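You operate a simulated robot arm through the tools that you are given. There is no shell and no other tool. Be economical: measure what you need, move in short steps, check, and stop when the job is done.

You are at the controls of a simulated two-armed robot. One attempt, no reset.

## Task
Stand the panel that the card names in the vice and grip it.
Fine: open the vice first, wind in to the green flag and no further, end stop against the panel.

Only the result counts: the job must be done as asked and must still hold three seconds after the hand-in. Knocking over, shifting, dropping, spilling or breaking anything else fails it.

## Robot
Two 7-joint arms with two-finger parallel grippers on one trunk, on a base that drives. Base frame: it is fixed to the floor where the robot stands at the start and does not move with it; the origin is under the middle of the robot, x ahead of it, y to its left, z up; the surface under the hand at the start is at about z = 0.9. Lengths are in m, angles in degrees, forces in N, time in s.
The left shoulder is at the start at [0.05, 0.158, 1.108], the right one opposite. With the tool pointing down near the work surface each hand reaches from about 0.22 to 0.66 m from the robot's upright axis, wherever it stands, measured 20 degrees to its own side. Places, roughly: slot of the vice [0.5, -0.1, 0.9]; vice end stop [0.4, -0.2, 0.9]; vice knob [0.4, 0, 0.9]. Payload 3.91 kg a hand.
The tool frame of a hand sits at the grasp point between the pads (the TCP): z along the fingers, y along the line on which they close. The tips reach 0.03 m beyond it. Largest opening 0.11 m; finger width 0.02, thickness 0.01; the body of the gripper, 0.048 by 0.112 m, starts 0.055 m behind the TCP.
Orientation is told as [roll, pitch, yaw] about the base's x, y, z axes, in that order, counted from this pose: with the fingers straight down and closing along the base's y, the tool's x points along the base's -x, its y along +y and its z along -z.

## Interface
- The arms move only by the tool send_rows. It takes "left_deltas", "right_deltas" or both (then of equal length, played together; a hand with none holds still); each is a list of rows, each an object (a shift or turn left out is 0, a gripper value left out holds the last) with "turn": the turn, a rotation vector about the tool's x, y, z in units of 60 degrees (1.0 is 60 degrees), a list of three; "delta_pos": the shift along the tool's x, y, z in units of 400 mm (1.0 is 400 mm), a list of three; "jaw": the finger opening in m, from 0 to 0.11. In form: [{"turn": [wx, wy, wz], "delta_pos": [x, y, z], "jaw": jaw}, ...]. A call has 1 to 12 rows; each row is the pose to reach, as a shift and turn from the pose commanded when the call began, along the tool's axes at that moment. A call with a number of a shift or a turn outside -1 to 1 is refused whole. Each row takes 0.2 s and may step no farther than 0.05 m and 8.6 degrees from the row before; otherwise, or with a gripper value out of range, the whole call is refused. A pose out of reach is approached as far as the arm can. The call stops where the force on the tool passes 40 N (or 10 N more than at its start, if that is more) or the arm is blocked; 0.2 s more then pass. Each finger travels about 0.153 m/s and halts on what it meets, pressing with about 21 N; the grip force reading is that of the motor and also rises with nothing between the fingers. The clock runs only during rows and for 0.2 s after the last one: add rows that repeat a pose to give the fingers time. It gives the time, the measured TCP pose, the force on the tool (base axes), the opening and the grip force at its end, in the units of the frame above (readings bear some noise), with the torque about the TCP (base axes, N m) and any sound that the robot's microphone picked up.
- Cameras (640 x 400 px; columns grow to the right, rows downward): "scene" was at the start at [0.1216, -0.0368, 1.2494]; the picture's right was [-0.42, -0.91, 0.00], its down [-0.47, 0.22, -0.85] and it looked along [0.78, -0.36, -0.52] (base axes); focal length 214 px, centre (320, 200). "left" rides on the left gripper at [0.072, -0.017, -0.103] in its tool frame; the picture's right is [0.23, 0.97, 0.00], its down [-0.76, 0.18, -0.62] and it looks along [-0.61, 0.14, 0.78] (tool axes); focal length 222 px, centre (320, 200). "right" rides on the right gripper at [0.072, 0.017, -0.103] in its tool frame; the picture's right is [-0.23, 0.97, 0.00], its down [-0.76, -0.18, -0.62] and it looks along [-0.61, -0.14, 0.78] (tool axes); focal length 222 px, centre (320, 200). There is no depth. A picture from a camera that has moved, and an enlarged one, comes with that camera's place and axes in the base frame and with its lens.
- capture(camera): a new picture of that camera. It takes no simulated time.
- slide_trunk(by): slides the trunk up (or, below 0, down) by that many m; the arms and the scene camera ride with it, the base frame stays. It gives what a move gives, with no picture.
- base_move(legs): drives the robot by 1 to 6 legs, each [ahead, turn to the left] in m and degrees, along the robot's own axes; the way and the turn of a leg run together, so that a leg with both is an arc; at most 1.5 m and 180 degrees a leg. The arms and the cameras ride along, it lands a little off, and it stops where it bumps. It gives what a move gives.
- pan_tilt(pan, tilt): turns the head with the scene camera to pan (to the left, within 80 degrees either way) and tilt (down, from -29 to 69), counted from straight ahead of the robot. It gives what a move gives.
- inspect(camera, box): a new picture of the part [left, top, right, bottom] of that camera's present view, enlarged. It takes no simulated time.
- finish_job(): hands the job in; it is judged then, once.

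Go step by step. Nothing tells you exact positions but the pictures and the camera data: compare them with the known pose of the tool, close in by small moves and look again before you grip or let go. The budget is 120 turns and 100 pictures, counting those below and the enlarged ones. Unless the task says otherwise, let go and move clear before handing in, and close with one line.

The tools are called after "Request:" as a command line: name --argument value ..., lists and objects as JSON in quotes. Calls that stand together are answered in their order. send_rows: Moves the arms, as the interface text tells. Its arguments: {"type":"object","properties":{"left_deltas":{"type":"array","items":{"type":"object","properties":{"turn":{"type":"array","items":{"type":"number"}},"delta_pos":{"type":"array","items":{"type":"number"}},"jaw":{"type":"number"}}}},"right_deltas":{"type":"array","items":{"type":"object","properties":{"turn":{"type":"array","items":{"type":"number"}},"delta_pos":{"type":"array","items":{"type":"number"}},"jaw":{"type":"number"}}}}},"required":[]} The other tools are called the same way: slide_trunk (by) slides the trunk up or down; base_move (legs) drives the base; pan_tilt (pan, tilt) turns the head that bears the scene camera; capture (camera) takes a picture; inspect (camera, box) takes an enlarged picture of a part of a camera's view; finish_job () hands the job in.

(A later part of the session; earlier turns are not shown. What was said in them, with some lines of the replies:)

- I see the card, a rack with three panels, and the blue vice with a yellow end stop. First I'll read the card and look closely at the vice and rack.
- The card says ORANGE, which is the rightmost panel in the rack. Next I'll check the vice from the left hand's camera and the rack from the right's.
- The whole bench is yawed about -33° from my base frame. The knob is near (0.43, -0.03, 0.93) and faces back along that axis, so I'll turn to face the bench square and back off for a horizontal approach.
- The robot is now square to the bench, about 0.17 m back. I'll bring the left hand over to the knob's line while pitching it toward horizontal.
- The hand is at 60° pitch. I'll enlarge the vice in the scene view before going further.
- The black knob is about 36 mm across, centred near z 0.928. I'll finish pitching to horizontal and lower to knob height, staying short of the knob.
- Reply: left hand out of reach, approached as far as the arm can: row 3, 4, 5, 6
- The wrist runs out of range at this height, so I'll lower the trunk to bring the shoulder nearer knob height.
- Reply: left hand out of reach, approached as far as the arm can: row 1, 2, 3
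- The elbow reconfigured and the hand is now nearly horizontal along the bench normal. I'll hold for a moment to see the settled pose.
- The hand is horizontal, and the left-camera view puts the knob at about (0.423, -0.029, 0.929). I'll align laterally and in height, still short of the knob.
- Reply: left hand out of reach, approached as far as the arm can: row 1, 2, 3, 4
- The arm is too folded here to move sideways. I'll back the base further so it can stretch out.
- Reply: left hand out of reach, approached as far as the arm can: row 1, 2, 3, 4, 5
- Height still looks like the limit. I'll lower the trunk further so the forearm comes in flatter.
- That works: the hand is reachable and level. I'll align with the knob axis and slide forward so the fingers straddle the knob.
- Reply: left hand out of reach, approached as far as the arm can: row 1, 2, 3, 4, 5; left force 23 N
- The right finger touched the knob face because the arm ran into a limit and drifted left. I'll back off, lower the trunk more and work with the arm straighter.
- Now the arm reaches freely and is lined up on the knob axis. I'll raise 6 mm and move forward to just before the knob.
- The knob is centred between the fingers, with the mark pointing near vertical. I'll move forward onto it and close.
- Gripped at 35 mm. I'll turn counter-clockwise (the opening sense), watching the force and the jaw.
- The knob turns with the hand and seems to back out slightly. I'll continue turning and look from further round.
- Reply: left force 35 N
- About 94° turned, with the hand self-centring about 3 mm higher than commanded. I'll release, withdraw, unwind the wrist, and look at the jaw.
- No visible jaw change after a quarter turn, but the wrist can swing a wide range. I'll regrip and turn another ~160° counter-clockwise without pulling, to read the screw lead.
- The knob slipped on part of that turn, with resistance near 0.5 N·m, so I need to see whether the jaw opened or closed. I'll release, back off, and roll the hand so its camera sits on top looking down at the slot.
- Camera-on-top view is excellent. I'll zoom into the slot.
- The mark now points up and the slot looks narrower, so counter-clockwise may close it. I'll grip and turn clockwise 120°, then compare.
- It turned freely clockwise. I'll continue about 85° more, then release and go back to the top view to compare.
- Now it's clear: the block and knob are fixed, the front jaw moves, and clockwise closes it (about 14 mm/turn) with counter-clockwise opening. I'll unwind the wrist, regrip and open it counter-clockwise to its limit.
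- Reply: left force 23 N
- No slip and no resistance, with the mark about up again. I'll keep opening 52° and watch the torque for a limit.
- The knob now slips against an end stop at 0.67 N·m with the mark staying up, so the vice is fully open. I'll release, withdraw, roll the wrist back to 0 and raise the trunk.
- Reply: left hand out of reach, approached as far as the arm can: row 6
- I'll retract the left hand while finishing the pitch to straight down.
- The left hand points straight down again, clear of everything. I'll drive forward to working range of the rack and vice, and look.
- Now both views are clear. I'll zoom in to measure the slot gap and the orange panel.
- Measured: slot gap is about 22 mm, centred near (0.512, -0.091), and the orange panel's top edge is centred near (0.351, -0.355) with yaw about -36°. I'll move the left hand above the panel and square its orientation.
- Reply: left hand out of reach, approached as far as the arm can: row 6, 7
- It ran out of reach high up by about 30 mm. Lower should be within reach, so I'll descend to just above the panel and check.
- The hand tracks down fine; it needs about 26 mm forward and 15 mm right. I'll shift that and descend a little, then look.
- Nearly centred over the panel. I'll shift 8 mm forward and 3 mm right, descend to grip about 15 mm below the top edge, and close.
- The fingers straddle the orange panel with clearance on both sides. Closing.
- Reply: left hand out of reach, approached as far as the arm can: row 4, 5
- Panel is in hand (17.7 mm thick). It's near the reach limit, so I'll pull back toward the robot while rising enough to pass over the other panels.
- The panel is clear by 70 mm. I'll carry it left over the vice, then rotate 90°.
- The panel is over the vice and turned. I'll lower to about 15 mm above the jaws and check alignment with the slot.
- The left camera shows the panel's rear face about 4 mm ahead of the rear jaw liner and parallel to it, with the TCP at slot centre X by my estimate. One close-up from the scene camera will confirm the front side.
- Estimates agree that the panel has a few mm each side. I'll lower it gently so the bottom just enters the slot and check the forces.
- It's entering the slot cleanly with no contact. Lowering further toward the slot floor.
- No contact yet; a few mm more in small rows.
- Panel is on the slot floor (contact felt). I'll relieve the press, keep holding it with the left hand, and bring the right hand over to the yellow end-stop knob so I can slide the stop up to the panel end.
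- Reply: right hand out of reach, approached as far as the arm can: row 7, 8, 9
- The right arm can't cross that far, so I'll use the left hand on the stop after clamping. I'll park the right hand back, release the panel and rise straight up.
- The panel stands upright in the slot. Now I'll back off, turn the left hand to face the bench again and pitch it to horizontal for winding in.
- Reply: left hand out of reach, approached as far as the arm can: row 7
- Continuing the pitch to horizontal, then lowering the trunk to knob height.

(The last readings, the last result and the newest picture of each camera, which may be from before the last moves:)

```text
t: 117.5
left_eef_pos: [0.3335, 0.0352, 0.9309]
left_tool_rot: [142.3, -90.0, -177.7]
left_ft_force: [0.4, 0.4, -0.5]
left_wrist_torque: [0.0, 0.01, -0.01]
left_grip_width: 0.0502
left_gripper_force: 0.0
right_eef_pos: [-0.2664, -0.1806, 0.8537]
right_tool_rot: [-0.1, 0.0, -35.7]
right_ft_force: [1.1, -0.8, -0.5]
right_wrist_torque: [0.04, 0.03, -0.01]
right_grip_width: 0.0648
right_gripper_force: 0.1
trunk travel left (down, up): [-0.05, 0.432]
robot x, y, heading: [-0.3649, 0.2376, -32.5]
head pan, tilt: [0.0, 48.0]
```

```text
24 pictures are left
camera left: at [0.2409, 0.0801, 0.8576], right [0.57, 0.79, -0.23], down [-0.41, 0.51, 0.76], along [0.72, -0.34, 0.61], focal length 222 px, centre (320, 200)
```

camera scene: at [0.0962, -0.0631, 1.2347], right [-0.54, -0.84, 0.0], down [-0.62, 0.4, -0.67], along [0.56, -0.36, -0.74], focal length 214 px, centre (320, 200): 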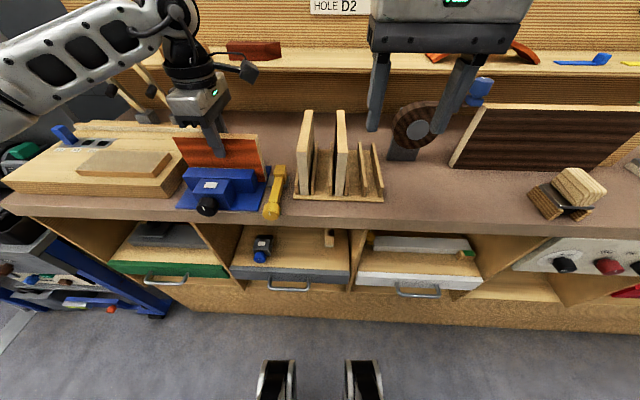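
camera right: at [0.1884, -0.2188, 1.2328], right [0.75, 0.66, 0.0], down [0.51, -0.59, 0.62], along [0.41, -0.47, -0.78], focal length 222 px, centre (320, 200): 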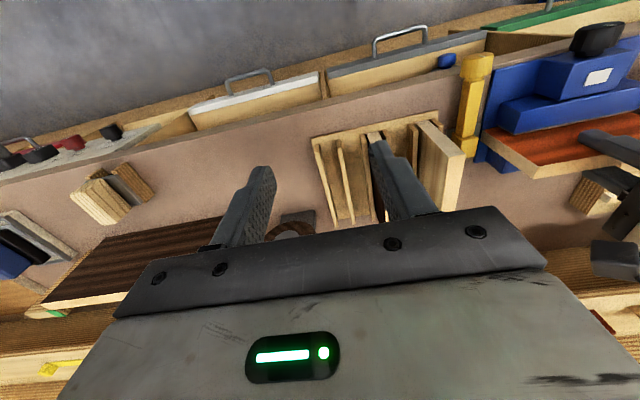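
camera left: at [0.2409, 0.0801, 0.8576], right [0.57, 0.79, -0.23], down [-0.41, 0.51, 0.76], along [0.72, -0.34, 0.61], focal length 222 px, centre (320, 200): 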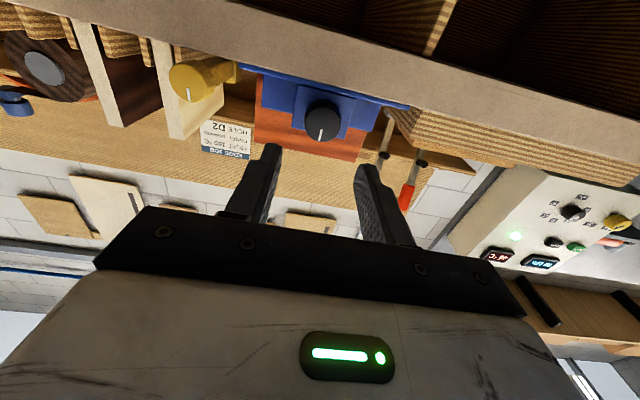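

Horizontal again and nicely aligned. I'll roll the hand so its camera is on top (to watch the flag), then approach the knob.

Request:
send_rows --left_deltas '[{"turn": [0, 0, -0.14], "delta_pos": [0, 0.007, 0.01]}, {"turn": [0, 0, -0.28], "delta_pos": [0, 0.007, 0.02]}, {"turn": [0, 0, -0.42], "delta_pos": [0, 0.007, 0.03]}, {"turn": [0, 0, -0.56], "delta_pos": [0, 0.007, 0.04]}, {"turn": [0, 0, -0.7], "delta_pos": [0, 0.007, 0.05]}, {"turn": [0, 0, -0.84], "delta_pos": [0, 0.007, 0.06]}, {"turn": [0, 0, -0.98], "delta_pos": [0, 0.007, 0.07]}]'

Request:
send_rows --left_deltas '[{"turn": [0, 0, -0.14]}, {"turn": [0, 0, -0.28]}, {"turn": [0, 0, -0.42]}, {"turn": [0, 0, -0.56]}, {"turn": [0, 0, -0.7]}, {"turn": [0, 0, -0.84]}, {"turn": [0, 0, -0.98]}]'

Request:
send_rows --left_deltas '[{"turn": [0, 0, -0.14]}, {"turn": [0, 0, -0.28]}, {"turn": [0, 0, -0.42]}, {"turn": [0, 0, -0.56]}, {"turn": [0, 0, -0.7]}, {"turn": [0, 0, -0.84]}, {"turn": [0, 0, -0.98]}]'

Request:
inspect --camera "left" --box '[180, 10, 460, 200]'

```text
t: 119.1
left_eef_pos: [0.3583, 0.0211, 0.9294]
left_tool_rot: [-90.0, -31.1, 54.4]
left_ft_force: [-0.3, 0.3, -0.1]
left_wrist_torque: [0.02, -0.06, 0.01]
left_grip_width: 0.0502
left_gripper_force: 0.1
right_eef_pos: [-0.2658, -0.1805, 0.8527]
right_tool_rot: [0.0, 0.1, -35.6]
right_ft_force: [-0.4, 0.2, 0.7]
right_wrist_torque: [-0.01, 0.0, -0.03]
right_grip_width: 0.0649
right_gripper_force: 0.1
trunk travel left (down, up): [-0.05, 0.432]
robot x, y, heading: [-0.3683, 0.2405, -32.7]
head pan, tilt: [0.0, 48.0]
```

```text
t: 120.7
left_eef_pos: [0.3585, 0.0215, 0.9298]
left_tool_rot: [-90.1, 27.7, 54.6]
left_ft_force: [-1.3, -0.5, -0.6]
left_wrist_torque: [-0.01, -0.02, 0.05]
left_grip_width: 0.0504
left_gripper_force: 0.1
right_eef_pos: [-0.2656, -0.181, 0.8532]
right_tool_rot: [-0.1, 0.0, -35.6]
right_ft_force: [0.0, -0.4, -0.1]
right_wrist_torque: [0.0, 0.0, -0.02]
right_grip_width: 0.0651
right_gripper_force: 0.1
trunk travel left (down, up): [-0.05, 0.432]
robot x, y, heading: [-0.3661, 0.2371, -32.8]
head pan, tilt: [0.0, 48.0]
```

```text
t: 122.3
left_eef_pos: [0.3581, 0.0205, 0.9303]
left_tool_rot: [-90.4, 86.5, 54.0]
left_ft_force: [0.2, 0.7, 0.4]
left_wrist_torque: [-0.01, 0.03, 0.01]
left_grip_width: 0.0499
left_gripper_force: 0.1
right_eef_pos: [-0.2664, -0.1804, 0.853]
right_tool_rot: [0.0, 0.0, -35.5]
right_ft_force: [0.5, -0.9, 0.1]
right_wrist_torque: [0.01, -0.01, 0.05]
right_grip_width: 0.0653
right_gripper_force: 0.1
trunk travel left (down, up): [-0.05, 0.432]
robot x, y, heading: [-0.3697, 0.2328, -32.6]
head pan, tilt: [0.0, 48.0]
```

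```text
2.11 times, centred on (320, 105) of left
camera zoom: at [0.2826, 0.0902, 1.0036], right [-0.57, -0.8, 0.17], down [-0.58, 0.25, -0.77], along [0.58, -0.54, -0.61], focal length 468 px, centre (320, 400)
```

zoom: 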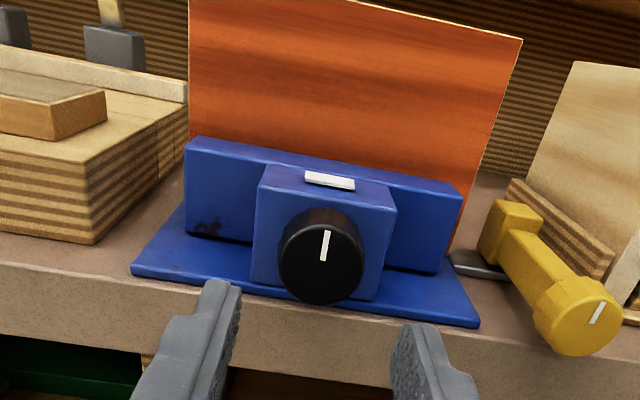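

The knob is centred between the fingers and the flag is visible. I'll grip and wind clockwise in stages, watching torque and flag.

Request:
send_rows --left_deltas '[{"delta_pos": [0, 0, 0.08]}, {"delta_pos": [0, 0, 0.1625]}, {"delta_pos": [0, 0, 0.1625], "jaw": 0.03}, {"delta_pos": [0, 0, 0.1625], "jaw": 0.03}, {"turn": [0, 0, 0.14], "delta_pos": [0, 0, 0.1625]}, {"turn": [0, 0, 0.28], "delta_pos": [0, 0, 0.1625]}, {"turn": [0, 0, 0.42], "delta_pos": [0, 0, 0.1625]}, {"turn": [0, 0, 0.56], "delta_pos": [0, 0, 0.1625]}, {"turn": [0, 0, 0.7], "delta_pos": [0, 0, 0.1625]}, {"turn": [0, 0, 0.84], "delta_pos": [0, 0, 0.1625]}, {"turn": [0, 0, 0.98], "delta_pos": [0, 0, 0.1625]}]'

Request:
inspect --camera "left" --box '[180, 0, 460, 190]'

```text
t: 124.7
left_eef_pos: [0.4102, -0.0172, 0.9313]
left_tool_rot: [-90.0, 27.4, 54.4]
left_ft_force: [-13.5, 1.0, -3.9]
left_wrist_torque: [-0.24, -0.32, -0.99]
left_grip_width: 0.0351
left_gripper_force: 44.8
right_eef_pos: [-0.2673, -0.1801, 0.8536]
right_tool_rot: [0.0, 0.0, -35.5]
right_ft_force: [0.2, -0.8, 0.0]
right_wrist_torque: [-0.01, 0.01, 0.0]
right_grip_width: 0.065
right_gripper_force: 0.1
trunk travel left (down, up): [-0.05, 0.432]
robot x, y, heading: [-0.3685, 0.2388, -33.0]
head pan, tilt: [0.0, 48.0]
```

```text
2.11 times, centred on (320, 95) of left
camera zoom: at [0.294, -0.0046, 0.9789], right [-0.38, -0.53, -0.76], down [-0.16, 0.85, -0.51], along [0.91, -0.07, -0.4], focal length 468 px, centre (320, 421)
```

zoom: 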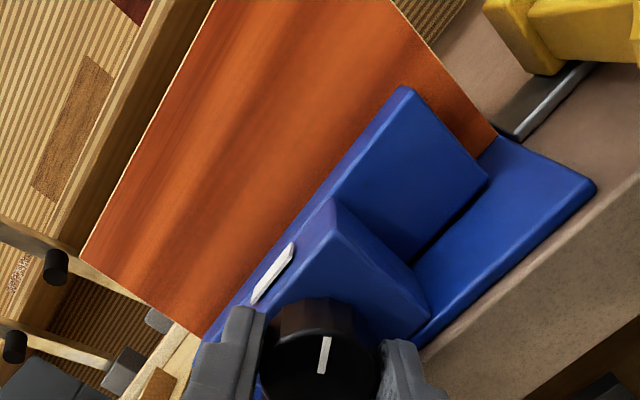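

No clamping torque yet and the flag is still white. I'll continue in smaller steps and point the head at the vice for a second view of the flag.

Request:
send_rows --left_deltas '[{"turn": [0, 0, 0.12]}, {"turn": [0, 0, 0.24]}, {"turn": [0, 0, 0.36]}, {"turn": [0, 0, 0.5]}]'

Request:
pan_tilt --pan 13 --tilt 10

Request:
inspect --camera "scene" --box '[280, 140, 400, 215]'

Request:
inspect --camera "left" --box '[180, 0, 460, 190]'

```text
t: 125.7
left_eef_pos: [0.4091, -0.0178, 0.9302]
left_tool_rot: [-90.1, -2.6, 54.5]
left_ft_force: [-20.8, 1.6, -8.6]
left_wrist_torque: [0.13, 0.17, -0.48]
left_grip_width: 0.0352
left_gripper_force: 44.8
right_eef_pos: [-0.2679, -0.1808, 0.8521]
right_tool_rot: [0.1, 0.1, -35.6]
right_ft_force: [-1.1, 0.1, 0.4]
right_wrist_torque: [0.02, 0.01, -0.01]
right_grip_width: 0.0648
right_gripper_force: 0.0
trunk travel left (down, up): [-0.05, 0.432]
robot x, y, heading: [-0.3694, 0.2367, -33.0]
head pan, tilt: [0.0, 48.0]
```

```text
t: 126.7
left_eef_pos: [0.4102, -0.0179, 0.9305]
left_tool_rot: [-90.1, -2.4, 54.5]
left_ft_force: [-27.1, 2.8, -13.4]
left_wrist_torque: [0.22, 0.35, -0.2]
left_grip_width: 0.0352
left_gripper_force: 45.1
right_eef_pos: [-0.2669, -0.1808, 0.8527]
right_tool_rot: [0.0, 0.0, -35.6]
right_ft_force: [-0.1, 0.2, 0.0]
right_wrist_torque: [-0.04, -0.01, -0.02]
right_grip_width: 0.0652
right_gripper_force: 0.2
trunk travel left (down, up): [-0.05, 0.432]
robot x, y, heading: [-0.3644, 0.2381, -32.5]
head pan, tilt: [13.0, 10.0]
```

```text
5.33 times, centred on (340, 178) of scene
camera zoom: at [-0.2468, 0.1838, 0.9838], right [-0.34, -0.94, 0.0], down [-0.16, 0.06, -0.98], along [0.93, -0.33, -0.17], focal length 1144 px, centre (213, 320)
```

zoom: 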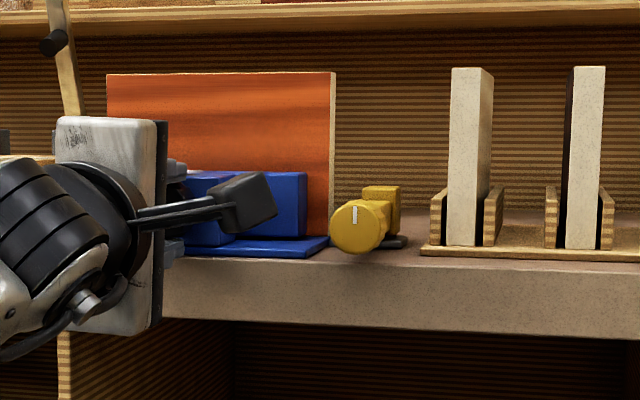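

```text
2.11 times, centred on (320, 95) of left
camera zoom: at [0.2844, -0.0184, 0.9438], right [-0.11, -0.15, -0.98], down [-0.06, 0.99, -0.15], along [0.99, 0.04, -0.12], focal length 468 px, centre (320, 421)
```

zoom: 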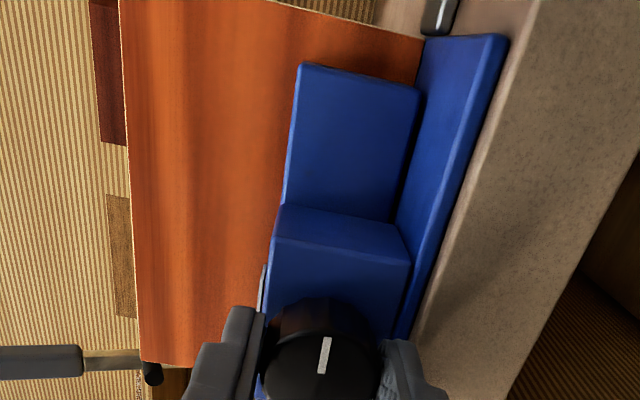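

Still free-turning at about 90°. Continuing in 20° steps, easing back 1.5 mm, and reading the axial torque.

Request:
send_rows --left_deltas '[{"turn": [0, 0, 0.1], "delta_pos": [0, 0, -0.004]}, {"turn": [0, 0, 0.2], "delta_pos": [0, 0, -0.004]}, {"turn": [0, 0, 0.33], "delta_pos": [0, 0, -0.004]}]'

Request:
send_rows --left_deltas '[{"turn": [0, 0, 0.1]}, {"turn": [0, 0, 0.2]}, {"turn": [0, 0, 0.33]}]'

Request:
inspect --camera "scene" --box '[300, 150, 370, 200]'

```text
t: 127.5
left_eef_pos: [0.4087, -0.019, 0.929]
left_tool_rot: [-90.0, -22.4, 54.5]
left_ft_force: [-1.1, -13.7, -6.9]
left_wrist_torque: [0.03, 0.08, -0.05]
left_grip_width: 0.0355
left_gripper_force: 45.0
right_eef_pos: [-0.2659, -0.1811, 0.8522]
right_tool_rot: [0.1, 0.1, -35.6]
right_ft_force: [0.7, 0.6, -0.5]
right_wrist_torque: [0.0, -0.02, -0.01]
right_grip_width: 0.0648
right_gripper_force: 0.1
trunk travel left (down, up): [-0.05, 0.432]
robot x, y, heading: [-0.3671, 0.2366, -32.7]
head pan, tilt: [13.0, 10.0]
```

```text
t: 128.3
left_eef_pos: [0.4109, -0.0187, 0.9283]
left_tool_rot: [-89.8, -42.2, 54.5]
left_ft_force: [1.2, -15.1, -5.7]
left_wrist_torque: [-0.14, -0.19, 0.16]
left_grip_width: 0.0353
left_gripper_force: 44.6
right_eef_pos: [-0.2654, -0.1819, 0.8527]
right_tool_rot: [0.0, 0.1, -35.6]
right_ft_force: [-0.1, 0.2, 0.3]
right_wrist_torque: [-0.01, -0.02, 0.01]
right_grip_width: 0.065
right_gripper_force: 0.1
trunk travel left (down, up): [-0.05, 0.432]
robot x, y, heading: [-0.3658, 0.2386, -32.8]
head pan, tilt: [13.0, 10.0]
```

```text
8.00 times, centred on (335, 175) of scene
camera zoom: at [-0.2455, 0.1828, 0.9836], right [-0.34, -0.94, 0.0], down [-0.16, 0.06, -0.98], along [0.93, -0.33, -0.17], focal length 1716 px, centre (200, 400)
```

zoom: 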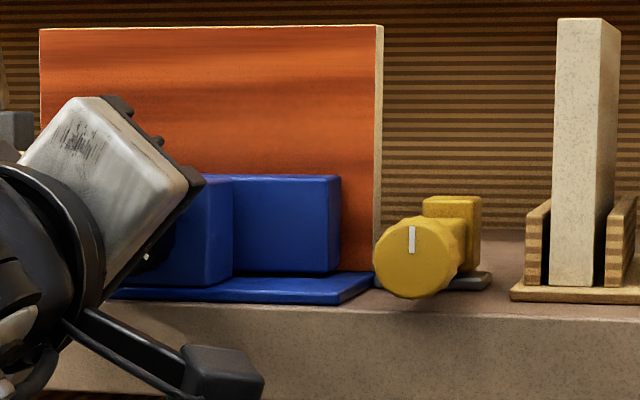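

About 129° and still no clamp torque. I'll regrip with the camera back on top so I can watch the flag during the critical part.

Request:
send_rows --left_deltas '[{"jaw": 0.046}, {"jaw": 0.046}, {"delta_pos": [0, 0, -0.08], "jaw": 0.05}, {"delta_pos": [0, 0, -0.15], "jaw": 0.05}, {"turn": [0, 0, -0.14], "delta_pos": [0, 0, -0.15]}, {"turn": [0, 0, -0.28], "delta_pos": [0, 0, -0.15]}, {"turn": [0, 0, -0.42], "delta_pos": [0, 0, -0.15]}, {"turn": [0, 0, -0.56], "delta_pos": [0, 0, -0.15]}, {"turn": [0, 0, -0.7], "delta_pos": [0, 0, -0.15]}, {"turn": [0, 0, -0.84], "delta_pos": [0, 0, -0.15]}, {"turn": [0, 0, -0.98], "delta_pos": [0, 0, -0.15]}]'

Request:
send_rows --left_deltas '[{"turn": [0, 0, -0.14]}, {"turn": [0, 0, -0.28]}, {"turn": [0, 0, -0.42]}, {"turn": [0, 0, -0.56]}, {"turn": [0, 0, -0.7]}, {"turn": [0, 0, -0.84]}, {"turn": [0, 0, -0.98]}]'

Request:
send_rows --left_deltas '[{"turn": [0, 0, -0.1]}, {"turn": [0, 0, -0.2]}]'

Request:
inspect --camera "left" --box '[210, 40, 430, 190]'

```text
t: 130.7
left_eef_pos: [0.362, 0.0195, 0.93]
left_tool_rot: [-90.0, 16.9, 54.7]
left_ft_force: [1.1, -0.3, -0.3]
left_wrist_torque: [0.01, -0.02, 0.0]
left_grip_width: 0.0502
left_gripper_force: 0.1
right_eef_pos: [-0.267, -0.18, 0.8531]
right_tool_rot: [0.1, 0.1, -35.6]
right_ft_force: [-0.5, -0.2, 0.7]
right_wrist_torque: [-0.02, -0.03, -0.03]
right_grip_width: 0.0649
right_gripper_force: 0.0
trunk travel left (down, up): [-0.05, 0.432]
robot x, y, heading: [-0.3637, 0.2383, -32.8]
head pan, tilt: [13.0, 10.0]
```

```text
t: 132.3
left_eef_pos: [0.3607, 0.0191, 0.93]
left_tool_rot: [-90.2, 75.8, 54.5]
left_ft_force: [0.9, 0.2, 0.6]
left_wrist_torque: [-0.02, -0.04, -0.03]
left_grip_width: 0.05
left_gripper_force: 0.0
right_eef_pos: [-0.2652, -0.1811, 0.8535]
right_tool_rot: [0.0, 0.0, -35.5]
right_ft_force: [-0.2, -0.4, 1.0]
right_wrist_torque: [-0.01, 0.0, 0.0]
right_grip_width: 0.0651
right_gripper_force: 0.0
trunk travel left (down, up): [-0.05, 0.432]
robot x, y, heading: [-0.3668, 0.2386, -33.0]
head pan, tilt: [13.0, 10.0]
```

```text
t: 132.9
left_eef_pos: [0.3611, 0.019, 0.929]
left_tool_rot: [-90.4, 87.6, 54.2]
left_ft_force: [-0.3, -0.6, -0.1]
left_wrist_torque: [0.02, 0.02, 0.0]
left_grip_width: 0.0501
left_gripper_force: 0.0
right_eef_pos: [-0.2664, -0.1807, 0.8526]
right_tool_rot: [0.1, 0.0, -35.6]
right_ft_force: [-0.4, -0.2, -1.1]
right_wrist_torque: [0.03, -0.01, 0.0]
right_grip_width: 0.0654
right_gripper_force: 0.0
trunk travel left (down, up): [-0.05, 0.432]
robot x, y, heading: [-0.3666, 0.2363, -32.9]
head pan, tilt: [13.0, 10.0]
```

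```text
2.67 times, centred on (320, 115) of left
camera zoom: at [0.286, 0.0895, 1.003], right [-0.57, -0.8, 0.19], down [-0.59, 0.24, -0.77], along [0.57, -0.55, -0.61], focal length 592 px, centre (320, 427)
```

zoom: 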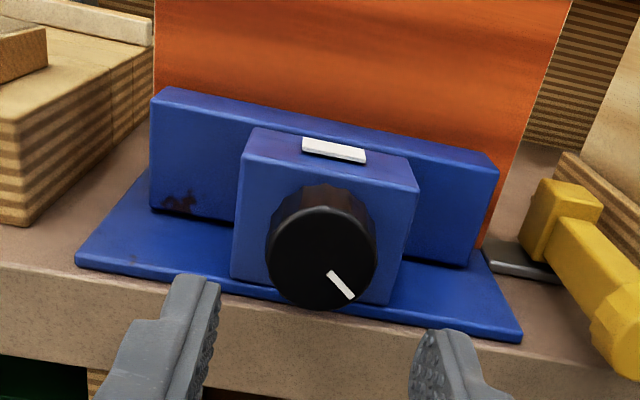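

The flag is still white with the mark at about 4-5 o'clock. Contact should come soon, so I'll grip and turn in small steps.

Request:
send_rows --left_deltas '[{"delta_pos": [0, 0, 0.075]}, {"delta_pos": [0, 0, 0.15]}, {"delta_pos": [0, 0, 0.15], "jaw": 0.03}, {"delta_pos": [0, 0, 0.15], "jaw": 0.03}, {"delta_pos": [0, 0, 0.15], "jaw": 0.03}, {"turn": [0, 0, 0.1], "delta_pos": [0, 0, 0.15]}, {"turn": [0, 0, 0.2], "delta_pos": [0, 0, 0.15]}]'

Request:
send_rows --left_deltas '[{"turn": [0, 0, 0.1]}, {"turn": [0, 0, 0.17]}]'

Request:
inspect --camera "left" --box '[210, 40, 430, 190]'

```text
t: 134.5
left_eef_pos: [0.4096, -0.0154, 0.9299]
left_tool_rot: [-90.3, 75.5, 54.1]
left_ft_force: [-14.6, 7.6, -6.7]
left_wrist_torque: [-0.57, -0.81, -0.48]
left_grip_width: 0.0351
left_gripper_force: 44.9
right_eef_pos: [-0.2674, -0.1795, 0.8538]
right_tool_rot: [-0.1, 0.0, -35.6]
right_ft_force: [0.1, 0.1, -0.4]
right_wrist_torque: [0.0, -0.03, 0.03]
right_grip_width: 0.0648
right_gripper_force: 0.0
trunk travel left (down, up): [-0.05, 0.432]
robot x, y, heading: [-0.3684, 0.2337, -32.8]
head pan, tilt: [13.0, 10.0]
```

```text
t: 135.1
left_eef_pos: [0.4087, -0.0147, 0.9312]
left_tool_rot: [-90.0, 65.3, 54.5]
left_ft_force: [-18.8, 7.8, -8.9]
left_wrist_torque: [-0.22, -0.29, -0.44]
left_grip_width: 0.0349
left_gripper_force: 44.8
right_eef_pos: [-0.2671, -0.1804, 0.8548]
right_tool_rot: [0.0, 0.0, -35.6]
right_ft_force: [0.9, 0.3, -0.3]
right_wrist_torque: [-0.02, 0.03, -0.01]
right_grip_width: 0.0651
right_gripper_force: 0.0
trunk travel left (down, up): [-0.05, 0.432]
robot x, y, heading: [-0.3706, 0.234, -32.9]
head pan, tilt: [13.0, 10.0]
```

```text
2.67 times, centred on (320, 115) of left
camera zoom: at [0.3172, 0.0312, 1.003], right [-0.57, -0.8, -0.2], down [-0.42, 0.49, -0.77], along [0.71, -0.35, -0.61], focal length 592 px, centre (320, 427)
```

zoom: 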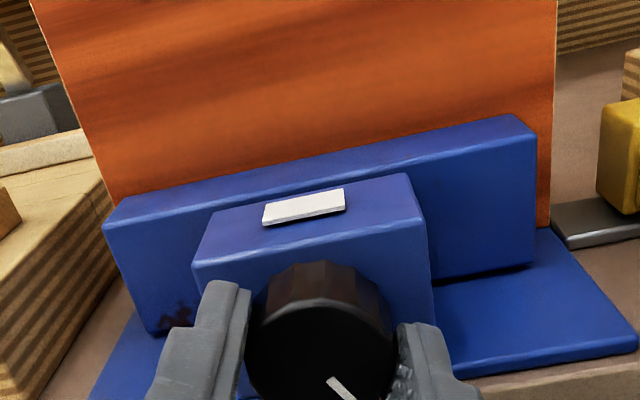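

Still white and no axial torque. Next 18° in three 6° calls.

Request:
send_rows --left_deltas '[{"turn": [0, 0, 0.05]}, {"turn": [0, 0, 0.1]}]'

Request:
send_rows --left_deltas '[{"turn": [0, 0, 0.05]}, {"turn": [0, 0, 0.1]}]'

Request:
inspect --camera "left" --box '[210, 40, 430, 190]'

```text
t: 135.7
left_eef_pos: [0.4084, -0.0163, 0.9298]
left_tool_rot: [-90.0, 59.4, 54.5]
left_ft_force: [-22.8, 9.0, -9.3]
left_wrist_torque: [0.08, 0.14, -0.23]
left_grip_width: 0.0349
left_gripper_force: 45.1
right_eef_pos: [-0.2663, -0.1806, 0.854]
right_tool_rot: [0.0, -0.1, -35.5]
right_ft_force: [0.0, 0.2, -0.2]
right_wrist_torque: [-0.02, 0.04, 0.03]
right_grip_width: 0.0653
right_gripper_force: 0.0
trunk travel left (down, up): [-0.05, 0.432]
robot x, y, heading: [-0.3685, 0.2356, -32.8]
head pan, tilt: [13.0, 10.0]
```

```text
t: 136.3
left_eef_pos: [0.4088, -0.0152, 0.9312]
left_tool_rot: [-90.0, 53.3, 54.5]
left_ft_force: [-24.7, 11.2, -12.0]
left_wrist_torque: [0.0, -0.01, -0.42]
left_grip_width: 0.0353
left_gripper_force: 45.1
right_eef_pos: [-0.2668, -0.1805, 0.853]
right_tool_rot: [0.0, 0.0, -35.5]
right_ft_force: [0.6, 0.2, -0.1]
right_wrist_torque: [0.0, 0.0, -0.01]
right_grip_width: 0.0647
right_gripper_force: 0.0
trunk travel left (down, up): [-0.05, 0.432]
robot x, y, heading: [-0.3693, 0.2363, -32.8]
head pan, tilt: [13.0, 10.0]
```

```text
2.67 times, centred on (320, 115) of left
camera zoom: at [0.3086, 0.0191, 0.9984], right [-0.53, -0.75, -0.4], down [-0.33, 0.62, -0.72], along [0.78, -0.25, -0.57], focal length 592 px, centre (320, 427)
```

zoom: 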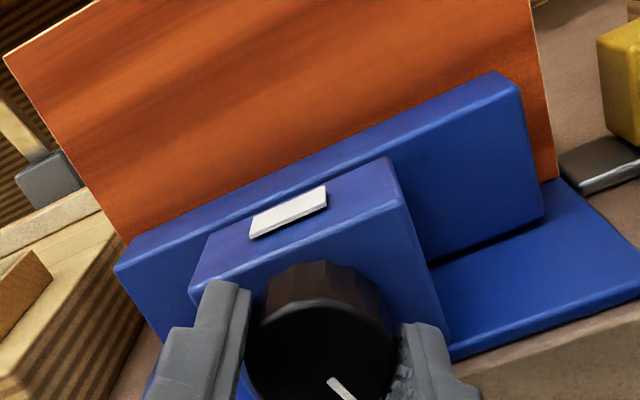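

Continuing, easing the hand back 1 mm to reduce the push on the vice.

Request:
send_rows --left_deltas '[{"turn": [0, 0, 0.05], "delta_pos": [0, 0, -0.003]}, {"turn": [0, 0, 0.1], "delta_pos": [0, 0, -0.004]}]'

Request:
send_rows --left_deltas '[{"turn": [0, 0, 0.05]}, {"turn": [0, 0, 0.1]}]'

Request:
send_rows --left_deltas '[{"turn": [0, 0, 0.05]}, {"turn": [0, 0, 0.1]}]'

Request:
inspect --camera "left" --box '[210, 40, 430, 190]'

```text
t: 136.9
left_eef_pos: [0.41, -0.0156, 0.9304]
left_tool_rot: [-90.0, 47.3, 54.6]
left_ft_force: [-3.5, -4.3, -5.2]
left_wrist_torque: [0.17, 0.23, -0.06]
left_grip_width: 0.0353
left_gripper_force: 44.6
right_eef_pos: [-0.2647, -0.1807, 0.8529]
right_tool_rot: [0.0, 0.1, -35.6]
right_ft_force: [-0.6, 0.1, 0.7]
right_wrist_torque: [0.03, -0.02, 0.02]
right_grip_width: 0.065
right_gripper_force: 0.1
trunk travel left (down, up): [-0.05, 0.432]
robot x, y, heading: [-0.3681, 0.2384, -32.7]
head pan, tilt: [13.0, 10.0]
```

```text
t: 137.5
left_eef_pos: [0.4092, -0.0157, 0.9291]
left_tool_rot: [-90.0, 41.3, 54.4]
left_ft_force: [6.2, -8.6, -0.3]
left_wrist_torque: [0.09, 0.07, -0.07]
left_grip_width: 0.035
left_gripper_force: 44.6
right_eef_pos: [-0.2642, -0.1815, 0.8516]
right_tool_rot: [-0.1, 0.0, -35.6]
right_ft_force: [0.6, 1.3, -0.2]
right_wrist_torque: [0.0, 0.02, 0.0]
right_grip_width: 0.0651
right_gripper_force: 0.0
trunk travel left (down, up): [-0.05, 0.432]
robot x, y, heading: [-0.3647, 0.2346, -32.7]
head pan, tilt: [13.0, 10.0]
```

```text
t: 138.1
left_eef_pos: [0.4092, -0.0158, 0.9302]
left_tool_rot: [-90.1, 35.4, 54.5]
left_ft_force: [11.9, -13.9, 3.9]
left_wrist_torque: [-0.23, -0.3, -0.35]
left_grip_width: 0.0352
left_gripper_force: 45.0
right_eef_pos: [-0.2661, -0.1813, 0.853]
right_tool_rot: [0.0, 0.1, -35.6]
right_ft_force: [0.7, 0.5, -0.3]
right_wrist_torque: [0.01, 0.01, 0.01]
right_grip_width: 0.0649
right_gripper_force: 0.1
trunk travel left (down, up): [-0.05, 0.432]
robot x, y, heading: [-0.369, 0.2374, -32.7]
head pan, tilt: [13.0, 10.0]
```

```text
2.67 times, centred on (320, 115) of left
camera zoom: at [0.2971, 0.0031, 0.9856], right [-0.43, -0.61, -0.66], down [-0.21, 0.78, -0.59], along [0.88, -0.12, -0.47], focal length 592 px, centre (320, 427)
```

zoom: 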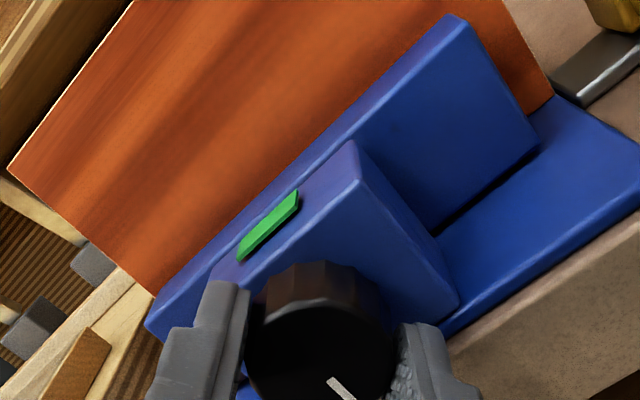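

The flag is GREEN, so winding stops here. I'll release the knob, withdraw, and roll the camera back on top to confirm.

Request:
send_rows --left_deltas '[{"jaw": 0.04}, {"jaw": 0.05}, {"jaw": 0.05}, {"delta_pos": [0, 0, -0.08]}, {"delta_pos": [0, 0, -0.16]}, {"turn": [0, 0, -0.14], "delta_pos": [0, 0, -0.2]}, {"turn": [0, 0, -0.28], "delta_pos": [0, 0, -0.2]}, {"turn": [0, 0, -0.42], "delta_pos": [0, 0, -0.2]}, {"turn": [0, 0, -0.56], "delta_pos": [0, 0, -0.2]}, {"turn": [0, 0, -0.7], "delta_pos": [0, 0, -0.2]}, {"turn": [0, 0, -0.84], "delta_pos": [0, 0, -0.2]}, {"turn": [0, 0, -0.92], "delta_pos": [0, 0, -0.2]}]'

Request:
capture --camera "left"

```text
t: 140.7
left_eef_pos: [0.3437, 0.0321, 0.9302]
left_tool_rot: [92.0, 89.3, -123.3]
left_ft_force: [0.5, 0.1, -0.1]
left_wrist_torque: [-0.02, 0.05, 0.0]
left_grip_width: 0.0503
left_gripper_force: 0.1
right_eef_pos: [-0.2657, -0.1812, 0.8531]
right_tool_rot: [0.0, 0.0, -35.6]
right_ft_force: [-0.4, -1.0, -0.3]
right_wrist_torque: [-0.02, -0.03, 0.02]
right_grip_width: 0.065
right_gripper_force: 0.1
trunk travel left (down, up): [-0.05, 0.432]
robot x, y, heading: [-0.369, 0.2342, -32.9]
head pan, tilt: [13.0, 10.0]
```

```text
14 pictures are left
camera left: at [0.2705, 0.1053, 1.0024], right [-0.56, -0.79, 0.24], down [-0.62, 0.21, -0.76], along [0.55, -0.58, -0.6], focal length 222 px, centre (320, 200)
```

left: 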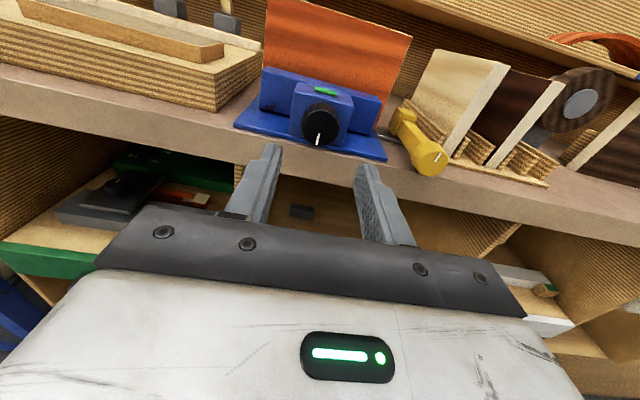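

Flag stays green after release. Now I'll move the hand right to line up with the yellow end-stop knob.

Request:
send_rows --left_deltas '[{"delta_pos": [0, 0.07, 0], "jaw": 0.06}, {"delta_pos": [0, 0.14, 0]}, {"delta_pos": [-0.01, 0.21, 0]}, {"delta_pos": [-0.02, 0.285, 0]}]'

Request:
inspect --camera "left" --box '[200, 30, 440, 190]'

```text
t: 141.7
left_eef_pos: [0.2766, -0.0622, 0.9233]
left_tool_rot: [94.3, 89.3, -121.1]
left_ft_force: [0.1, 0.6, 0.3]
left_wrist_torque: [0.02, 0.02, 0.02]
left_grip_width: 0.0601
left_gripper_force: 0.0
right_eef_pos: [-0.2663, -0.1806, 0.8533]
right_tool_rot: [0.0, -0.1, -35.6]
right_ft_force: [-0.3, 0.5, -0.2]
right_wrist_torque: [-0.06, -0.02, 0.0]
right_grip_width: 0.0649
right_gripper_force: 0.0
trunk travel left (down, up): [-0.05, 0.432]
robot x, y, heading: [-0.3655, 0.2403, -32.6]
head pan, tilt: [13.0, 10.0]
```

```text
2.50 times, centred on (320, 110) of left
camera zoom: at [0.2036, 0.0117, 0.9957], right [-0.56, -0.79, 0.24], down [-0.62, 0.21, -0.76], along [0.55, -0.57, -0.6], focal length 555 px, centre (320, 425)
```

zoom: 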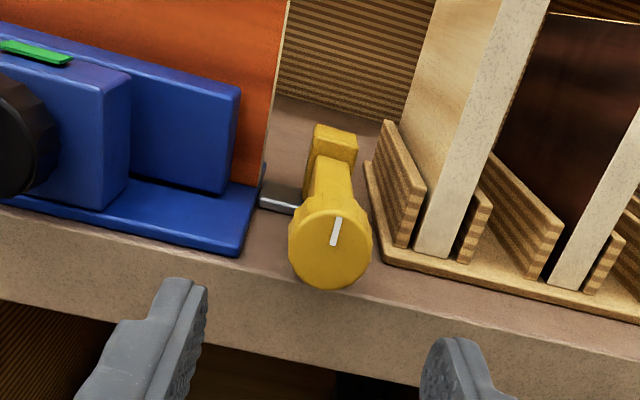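

Well aligned with the yellow knob, and the gap between stop and panel end is visible (about 2 cm). I'll move forward and grip the yellow knob.

Request:
send_rows --left_deltas '[{"delta_pos": [0, 0.004, 0.1]}, {"delta_pos": [0, 0.004, 0.2]}, {"delta_pos": [0, 0.004, 0.206]}, {"delta_pos": [0, 0.004, 0.206], "jaw": 0.02}, {"delta_pos": [0, 0.004, 0.206], "jaw": 0.02}, {"delta_pos": [0, 0.004, 0.206], "jaw": 0.02}]'

Request:
capture --camera "left"

```text
t: 143.1
left_eef_pos: [0.3414, -0.1106, 0.9234]
left_tool_rot: [91.9, 89.4, -123.7]
left_ft_force: [-1.6, -0.7, -1.2]
left_wrist_torque: [-0.07, -0.09, -0.14]
left_grip_width: 0.0305
left_gripper_force: 45.0
right_eef_pos: [-0.2671, -0.1811, 0.8536]
right_tool_rot: [-0.1, 0.1, -35.7]
right_ft_force: [0.5, 0.9, 0.3]
right_wrist_torque: [0.0, -0.03, 0.02]
right_grip_width: 0.0654
right_gripper_force: 0.0
trunk travel left (down, up): [-0.05, 0.432]
robot x, y, heading: [-0.3685, 0.2374, -32.8]
head pan, tilt: [13.0, 10.0]
```

```text
12 pictures are left
camera left: at [0.2693, -0.0372, 0.9955], right [-0.56, -0.79, 0.24], down [-0.61, 0.21, -0.76], along [0.55, -0.57, -0.61], focal length 222 px, centre (320, 200)
```

left: 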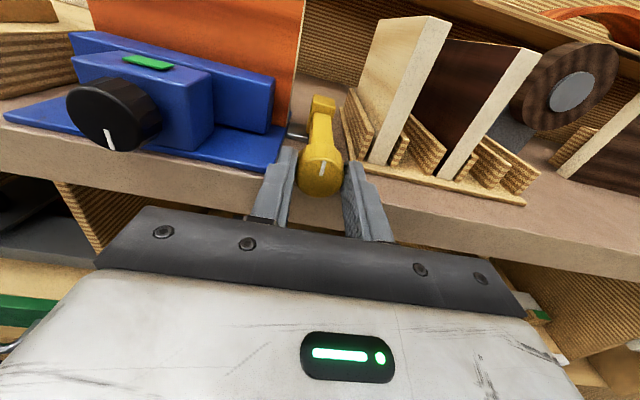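

Gripped the yellow knob. First a gentle 4 mm slide to the left to see whether the stop slides.

Request:
send_rows --left_deltas '[{"delta_pos": [0, -0.003, 0]}, {"delta_pos": [0, -0.006, 0]}, {"delta_pos": [0, -0.01, 0]}]'

```text
t: 143.9
left_eef_pos: [0.3454, -0.1079, 0.9237]
left_tool_rot: [88.8, 89.4, -126.7]
left_ft_force: [-16.8, 11.2, -7.6]
left_wrist_torque: [0.22, 0.16, -0.14]
left_grip_width: 0.0308
left_gripper_force: 44.7
right_eef_pos: [-0.2671, -0.1809, 0.8531]
right_tool_rot: [0.0, 0.0, -35.6]
right_ft_force: [-0.7, -0.3, 0.1]
right_wrist_torque: [0.01, 0.03, -0.01]
right_grip_width: 0.0649
right_gripper_force: 0.1
trunk travel left (down, up): [-0.05, 0.432]
robot x, y, heading: [-0.3685, 0.2358, -32.8]
head pan, tilt: [13.0, 10.0]
```

It slides freely (4.5 mm moved, no side force). I'll continue in small steps until it meets the panel.

Request:
send_rows --left_deltas '[{"delta_pos": [0, -0.007, -0.004]}, {"delta_pos": [0, -0.014, -0.004]}, {"delta_pos": [0, -0.02, -0.004]}]'

Request:
inspect --camera "left" --box '[240, 70, 380, 210]'

```text
t: 144.7
left_eef_pos: [0.3499, -0.0999, 0.9239]
left_tool_rot: [93.8, 89.4, -121.7]
left_ft_force: [5.6, -5.6, -0.1]
left_wrist_torque: [0.02, 0.1, -0.04]
left_grip_width: 0.0308
left_gripper_force: 45.3
right_eef_pos: [-0.2655, -0.1812, 0.852]
right_tool_rot: [0.0, 0.2, -35.6]
right_ft_force: [-0.4, -1.2, 1.3]
right_wrist_torque: [0.01, 0.01, -0.03]
right_grip_width: 0.065
right_gripper_force: 0.1
trunk travel left (down, up): [-0.05, 0.432]
robot x, y, heading: [-0.3674, 0.2359, -32.7]
head pan, tilt: [13.0, 10.0]
```

```text
2.86 times, centred on (310, 140) of left
camera zoom: at [0.2768, -0.0268, 0.9955], right [-0.56, -0.79, 0.24], down [-0.61, 0.21, -0.76], along [0.55, -0.57, -0.6], focal length 635 px, centre (349, 371)
```

zoom: 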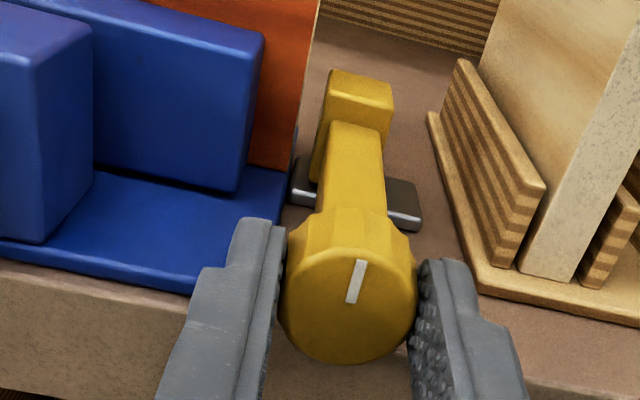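

The stop has clearly moved along its rail, with roughly 6-8 mm left. Continuing 5 mm in 1 mm rows.

Request:
send_rows --left_deltas '[{"delta_pos": [0, -0.003, 0]}, {"delta_pos": [0, -0.006, 0]}, {"delta_pos": [0, -0.009, 0]}, {"delta_pos": [0, -0.012, 0]}]'

Request:
send_rows --left_deltas '[{"delta_pos": [0, -0.002, 0]}, {"delta_pos": [0, -0.004, 0]}]'

Request:
inspect --camera "left" --box '[260, 70, 360, 150]'

```text
t: 145.7
left_eef_pos: [0.3521, -0.0958, 0.9234]
left_tool_rot: [97.6, 89.5, -117.9]
left_ft_force: [10.7, -8.5, 6.8]
left_wrist_torque: [-0.03, -0.06, -0.09]
left_grip_width: 0.0308
left_gripper_force: 44.5
right_eef_pos: [-0.2662, -0.1828, 0.8529]
right_tool_rot: [-0.1, 0.1, -35.6]
right_ft_force: [-0.6, 0.5, -0.6]
right_wrist_torque: [-0.02, -0.01, 0.01]
right_grip_width: 0.0649
right_gripper_force: 0.1
trunk travel left (down, up): [-0.05, 0.432]
robot x, y, heading: [-0.3639, 0.2358, -32.6]
head pan, tilt: [13.0, 10.0]
```

```text
t: 146.3
left_eef_pos: [0.3522, -0.0948, 0.923]
left_tool_rot: [96.7, 89.4, -118.7]
left_ft_force: [13.8, -11.0, 8.6]
left_wrist_torque: [-0.2, -0.38, -0.15]
left_grip_width: 0.0305
left_gripper_force: 44.9
right_eef_pos: [-0.266, -0.1823, 0.8534]
right_tool_rot: [0.0, 0.2, -35.6]
right_ft_force: [0.3, -0.7, -0.4]
right_wrist_torque: [-0.05, -0.01, 0.02]
right_grip_width: 0.0649
right_gripper_force: 0.2
trunk travel left (down, up): [-0.05, 0.432]
robot x, y, heading: [-0.3623, 0.2349, -32.6]
head pan, tilt: [13.0, 10.0]
```

```text
5.00 times, centred on (310, 110) of left
camera zoom: at [0.2803, -0.0216, 0.9954], right [-0.56, -0.79, 0.24], down [-0.61, 0.21, -0.76], along [0.55, -0.57, -0.6], focal length 1111 px, centre (370, 650)
```

zoom: 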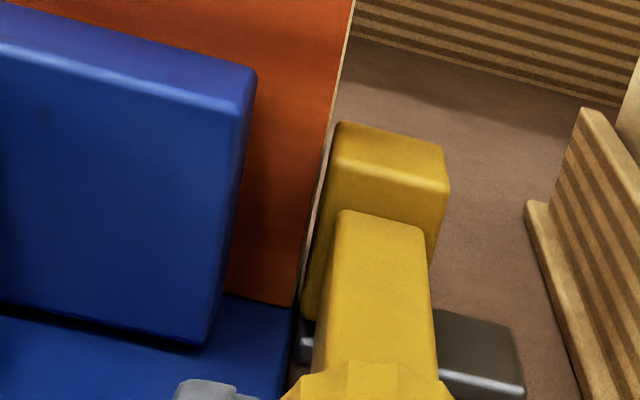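

Almost touching, about 2 mm left. I'll continue with 0.8 mm rows and watch the side force.

Request:
send_rows --left_deltas '[{"delta_pos": [0, -0.002, 0]}, {"delta_pos": [0, -0.004, 0]}]'

Request:
send_rows --left_deltas '[{"delta_pos": [0, -0.002, 0.002]}]'

Request:
send_rows --left_deltas '[{"delta_pos": [0, -0.002, 0]}]'

Request:
inspect --camera "left" --box '[260, 70, 360, 150]'

```text
t: 146.9
left_eef_pos: [0.3541, -0.093, 0.9242]
left_tool_rot: [95.7, 89.4, -119.9]
left_ft_force: [16.1, -14.2, 11.4]
left_wrist_torque: [-0.2, -0.28, -0.05]
left_grip_width: 0.0304
left_gripper_force: 44.4
right_eef_pos: [-0.2649, -0.181, 0.8532]
right_tool_rot: [0.1, 0.1, -35.5]
right_ft_force: [0.3, 0.0, 0.4]
right_wrist_torque: [-0.01, 0.02, 0.0]
right_grip_width: 0.0651
right_gripper_force: 0.1
trunk travel left (down, up): [-0.05, 0.432]
robot x, y, heading: [-0.3651, 0.2369, -32.8]
head pan, tilt: [13.0, 10.0]
```

```text
t: 147.3
left_eef_pos: [0.3541, -0.0943, 0.923]
left_tool_rot: [94.6, 89.4, -120.9]
left_ft_force: [6.4, -8.6, 8.4]
left_wrist_torque: [-0.16, -0.2, -0.06]
left_grip_width: 0.0308
left_gripper_force: 45.0
right_eef_pos: [-0.2666, -0.1824, 0.8528]
right_tool_rot: [0.0, 0.0, -35.6]
right_ft_force: [-0.2, 0.1, 0.1]
right_wrist_torque: [0.0, 0.0, -0.02]
right_grip_width: 0.0649
right_gripper_force: 0.0
trunk travel left (down, up): [-0.05, 0.432]
robot x, y, heading: [-0.3672, 0.2387, -32.8]
head pan, tilt: [13.0, 10.0]
```

```text
t: 147.7
left_eef_pos: [0.3552, -0.0948, 0.9237]
left_tool_rot: [93.8, 89.4, -121.7]
left_ft_force: [0.1, -6.0, 6.1]
left_wrist_torque: [-0.13, -0.11, -0.08]
left_grip_width: 0.0307
left_gripper_force: 45.6
right_eef_pos: [-0.2668, -0.1803, 0.8535]
right_tool_rot: [0.0, -0.1, -35.6]
right_ft_force: [0.1, 0.1, 0.8]
right_wrist_torque: [-0.03, 0.0, 0.01]
right_grip_width: 0.0652
right_gripper_force: 0.0
trunk travel left (down, up): [-0.05, 0.432]
robot x, y, heading: [-0.368, 0.239, -32.7]
head pan, tilt: [13.0, 10.0]
```

```text
5.00 times, centred on (310, 110) of left
camera zoom: at [0.2812, -0.0203, 0.9954], right [-0.57, -0.79, 0.24], down [-0.61, 0.21, -0.76], along [0.55, -0.58, -0.61], focal length 1111 px, centre (370, 650)
```

zoom: 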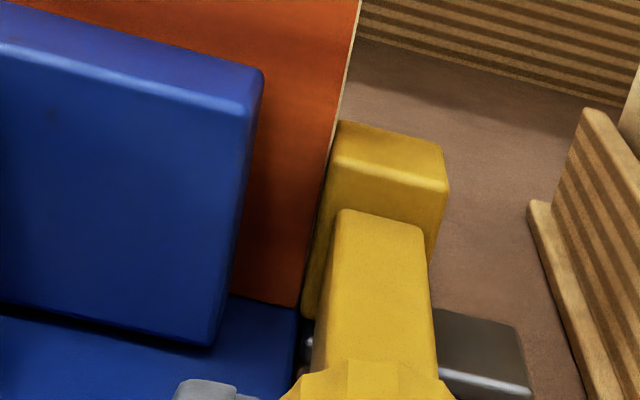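

Visually touching and the side force is starting to rise (5 N). A couple more sub-millimetre nudges to make firm contact.

Request:
send_rows --left_deltas '[{"delta_pos": [0, -0.002, 0]}]'

Request:
send_rows --left_deltas '[{"delta_pos": [0, -0.002, 0]}]'

```text
t: 148.1
left_eef_pos: [0.3544, -0.0933, 0.9238]
left_tool_rot: [93.3, 89.4, -122.4]
left_ft_force: [-5.3, -5.7, 2.9]
left_wrist_torque: [-0.09, -0.06, -0.19]
left_grip_width: 0.0308
left_gripper_force: 45.1
right_eef_pos: [-0.2661, -0.182, 0.8531]
right_tool_rot: [0.1, 0.0, -35.6]
right_ft_force: [0.4, 0.2, -0.4]
right_wrist_torque: [-0.02, -0.01, -0.01]
right_grip_width: 0.0651
right_gripper_force: 0.0
trunk travel left (down, up): [-0.05, 0.432]
robot x, y, heading: [-0.3646, 0.2367, -32.9]
head pan, tilt: [13.0, 10.0]
```

```text
t: 148.5
left_eef_pos: [0.3545, -0.0935, 0.9226]
left_tool_rot: [94.9, 89.4, -120.7]
left_ft_force: [-7.0, -8.0, 2.2]
left_wrist_torque: [0.0, 0.12, -0.32]
left_grip_width: 0.0309
left_gripper_force: 45.3
right_eef_pos: [-0.2669, -0.1818, 0.8521]
right_tool_rot: [0.1, 0.0, -35.5]
right_ft_force: [0.7, 0.1, 0.5]
right_wrist_torque: [-0.05, -0.03, -0.01]
right_grip_width: 0.0647
right_gripper_force: 0.1
trunk travel left (down, up): [-0.05, 0.432]
robot x, y, heading: [-0.366, 0.2389, -32.7]
head pan, tilt: [13.0, 10.0]
```

Side force climbs to about 10 N with no further motion, so the stop is against the panel. I'll open, withdraw and check everything.

Request:
send_rows --left_deltas '[{"jaw": 0.04}, {"jaw": 0.05}, {"jaw": 0.05}, {"delta_pos": [0, 0, -0.06]}, {"delta_pos": [0, 0, -0.14]}, {"delta_pos": [0, 0, -0.22]}]'

Request:
inspect --camera "left" --box '[220, 20, 400, 160]'

Request:
inspect --camera "scene" --box '[290, 140, 410, 215]'

```text
t: 149.9
left_eef_pos: [0.2833, -0.0397, 0.9236]
left_tool_rot: [90.3, 89.5, -125.1]
left_ft_force: [0.4, 0.0, -0.8]
left_wrist_torque: [-0.02, -0.04, 0.03]
left_grip_width: 0.0501
left_gripper_force: 0.1
right_eef_pos: [-0.2665, -0.1797, 0.852]
right_tool_rot: [0.0, 0.0, -35.6]
right_ft_force: [0.0, 0.5, -1.4]
right_wrist_torque: [0.03, 0.01, 0.02]
right_grip_width: 0.0649
right_gripper_force: 0.1
trunk travel left (down, up): [-0.05, 0.432]
robot x, y, heading: [-0.364, 0.2371, -32.9]
head pan, tilt: [13.0, 10.0]
```

```text
2.86 times, centred on (310, 90) of left
camera zoom: at [0.2102, 0.0335, 0.9954], right [-0.56, -0.79, 0.24], down [-0.62, 0.21, -0.76], along [0.55, -0.57, -0.61], focal length 635 px, centre (349, 514)
```

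zoom: 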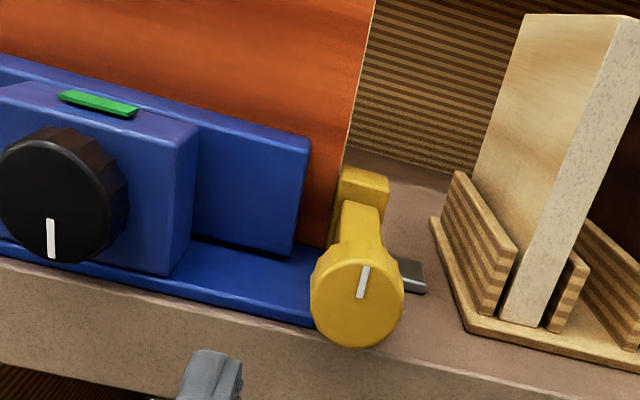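

```text
5.33 times, centred on (350, 178) of scene
camera zoom: at [-0.246, 0.1839, 0.9838], right [-0.34, -0.94, 0.0], down [-0.16, 0.06, -0.98], along [0.93, -0.33, -0.17], focal length 1144 px, centre (160, 320)
```

zoom: 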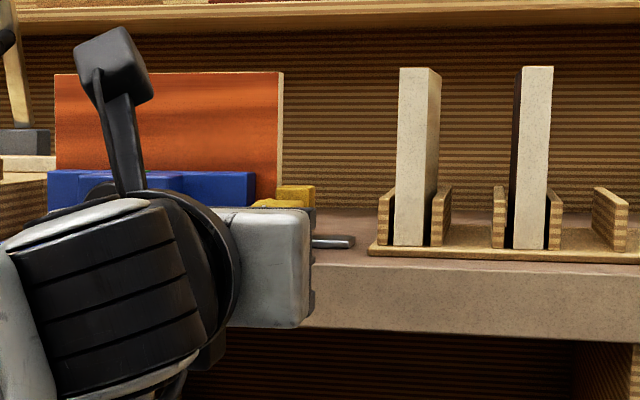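

Flag green, stop apparently touching. One last close look at the contact before handing in.

Request:
inspect --camera "left" --box '[300, 60, 360, 110]'

```text
8.00 times, centred on (330, 85) of left
camera zoom: at [0.2102, 0.0335, 0.9954], right [-0.56, -0.79, 0.24], down [-0.62, 0.21, -0.76], along [0.55, -0.57, -0.61], focal length 1777 px, centre (240, 1120)
```

zoom: 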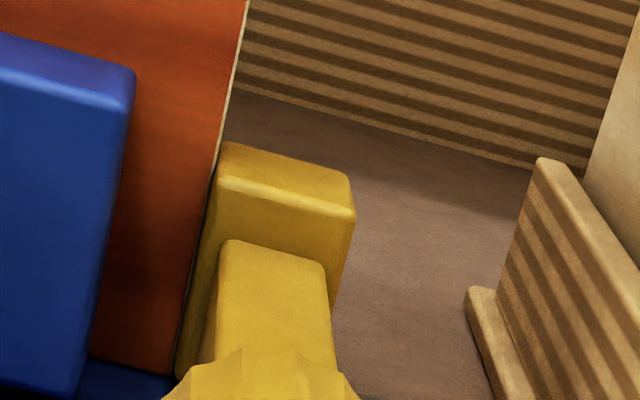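

The orange panel stands upright in the vice, the flag is green, the end stop is against the panel, and the hands are clear. Handing in.

Request:
finish_job

```text
The job is handed in.
```

I stood the orange panel in the vice after opening it fully. I wound in only until the flag turned green, slid the end stop up against the panel and moved the hands clear before handing in.
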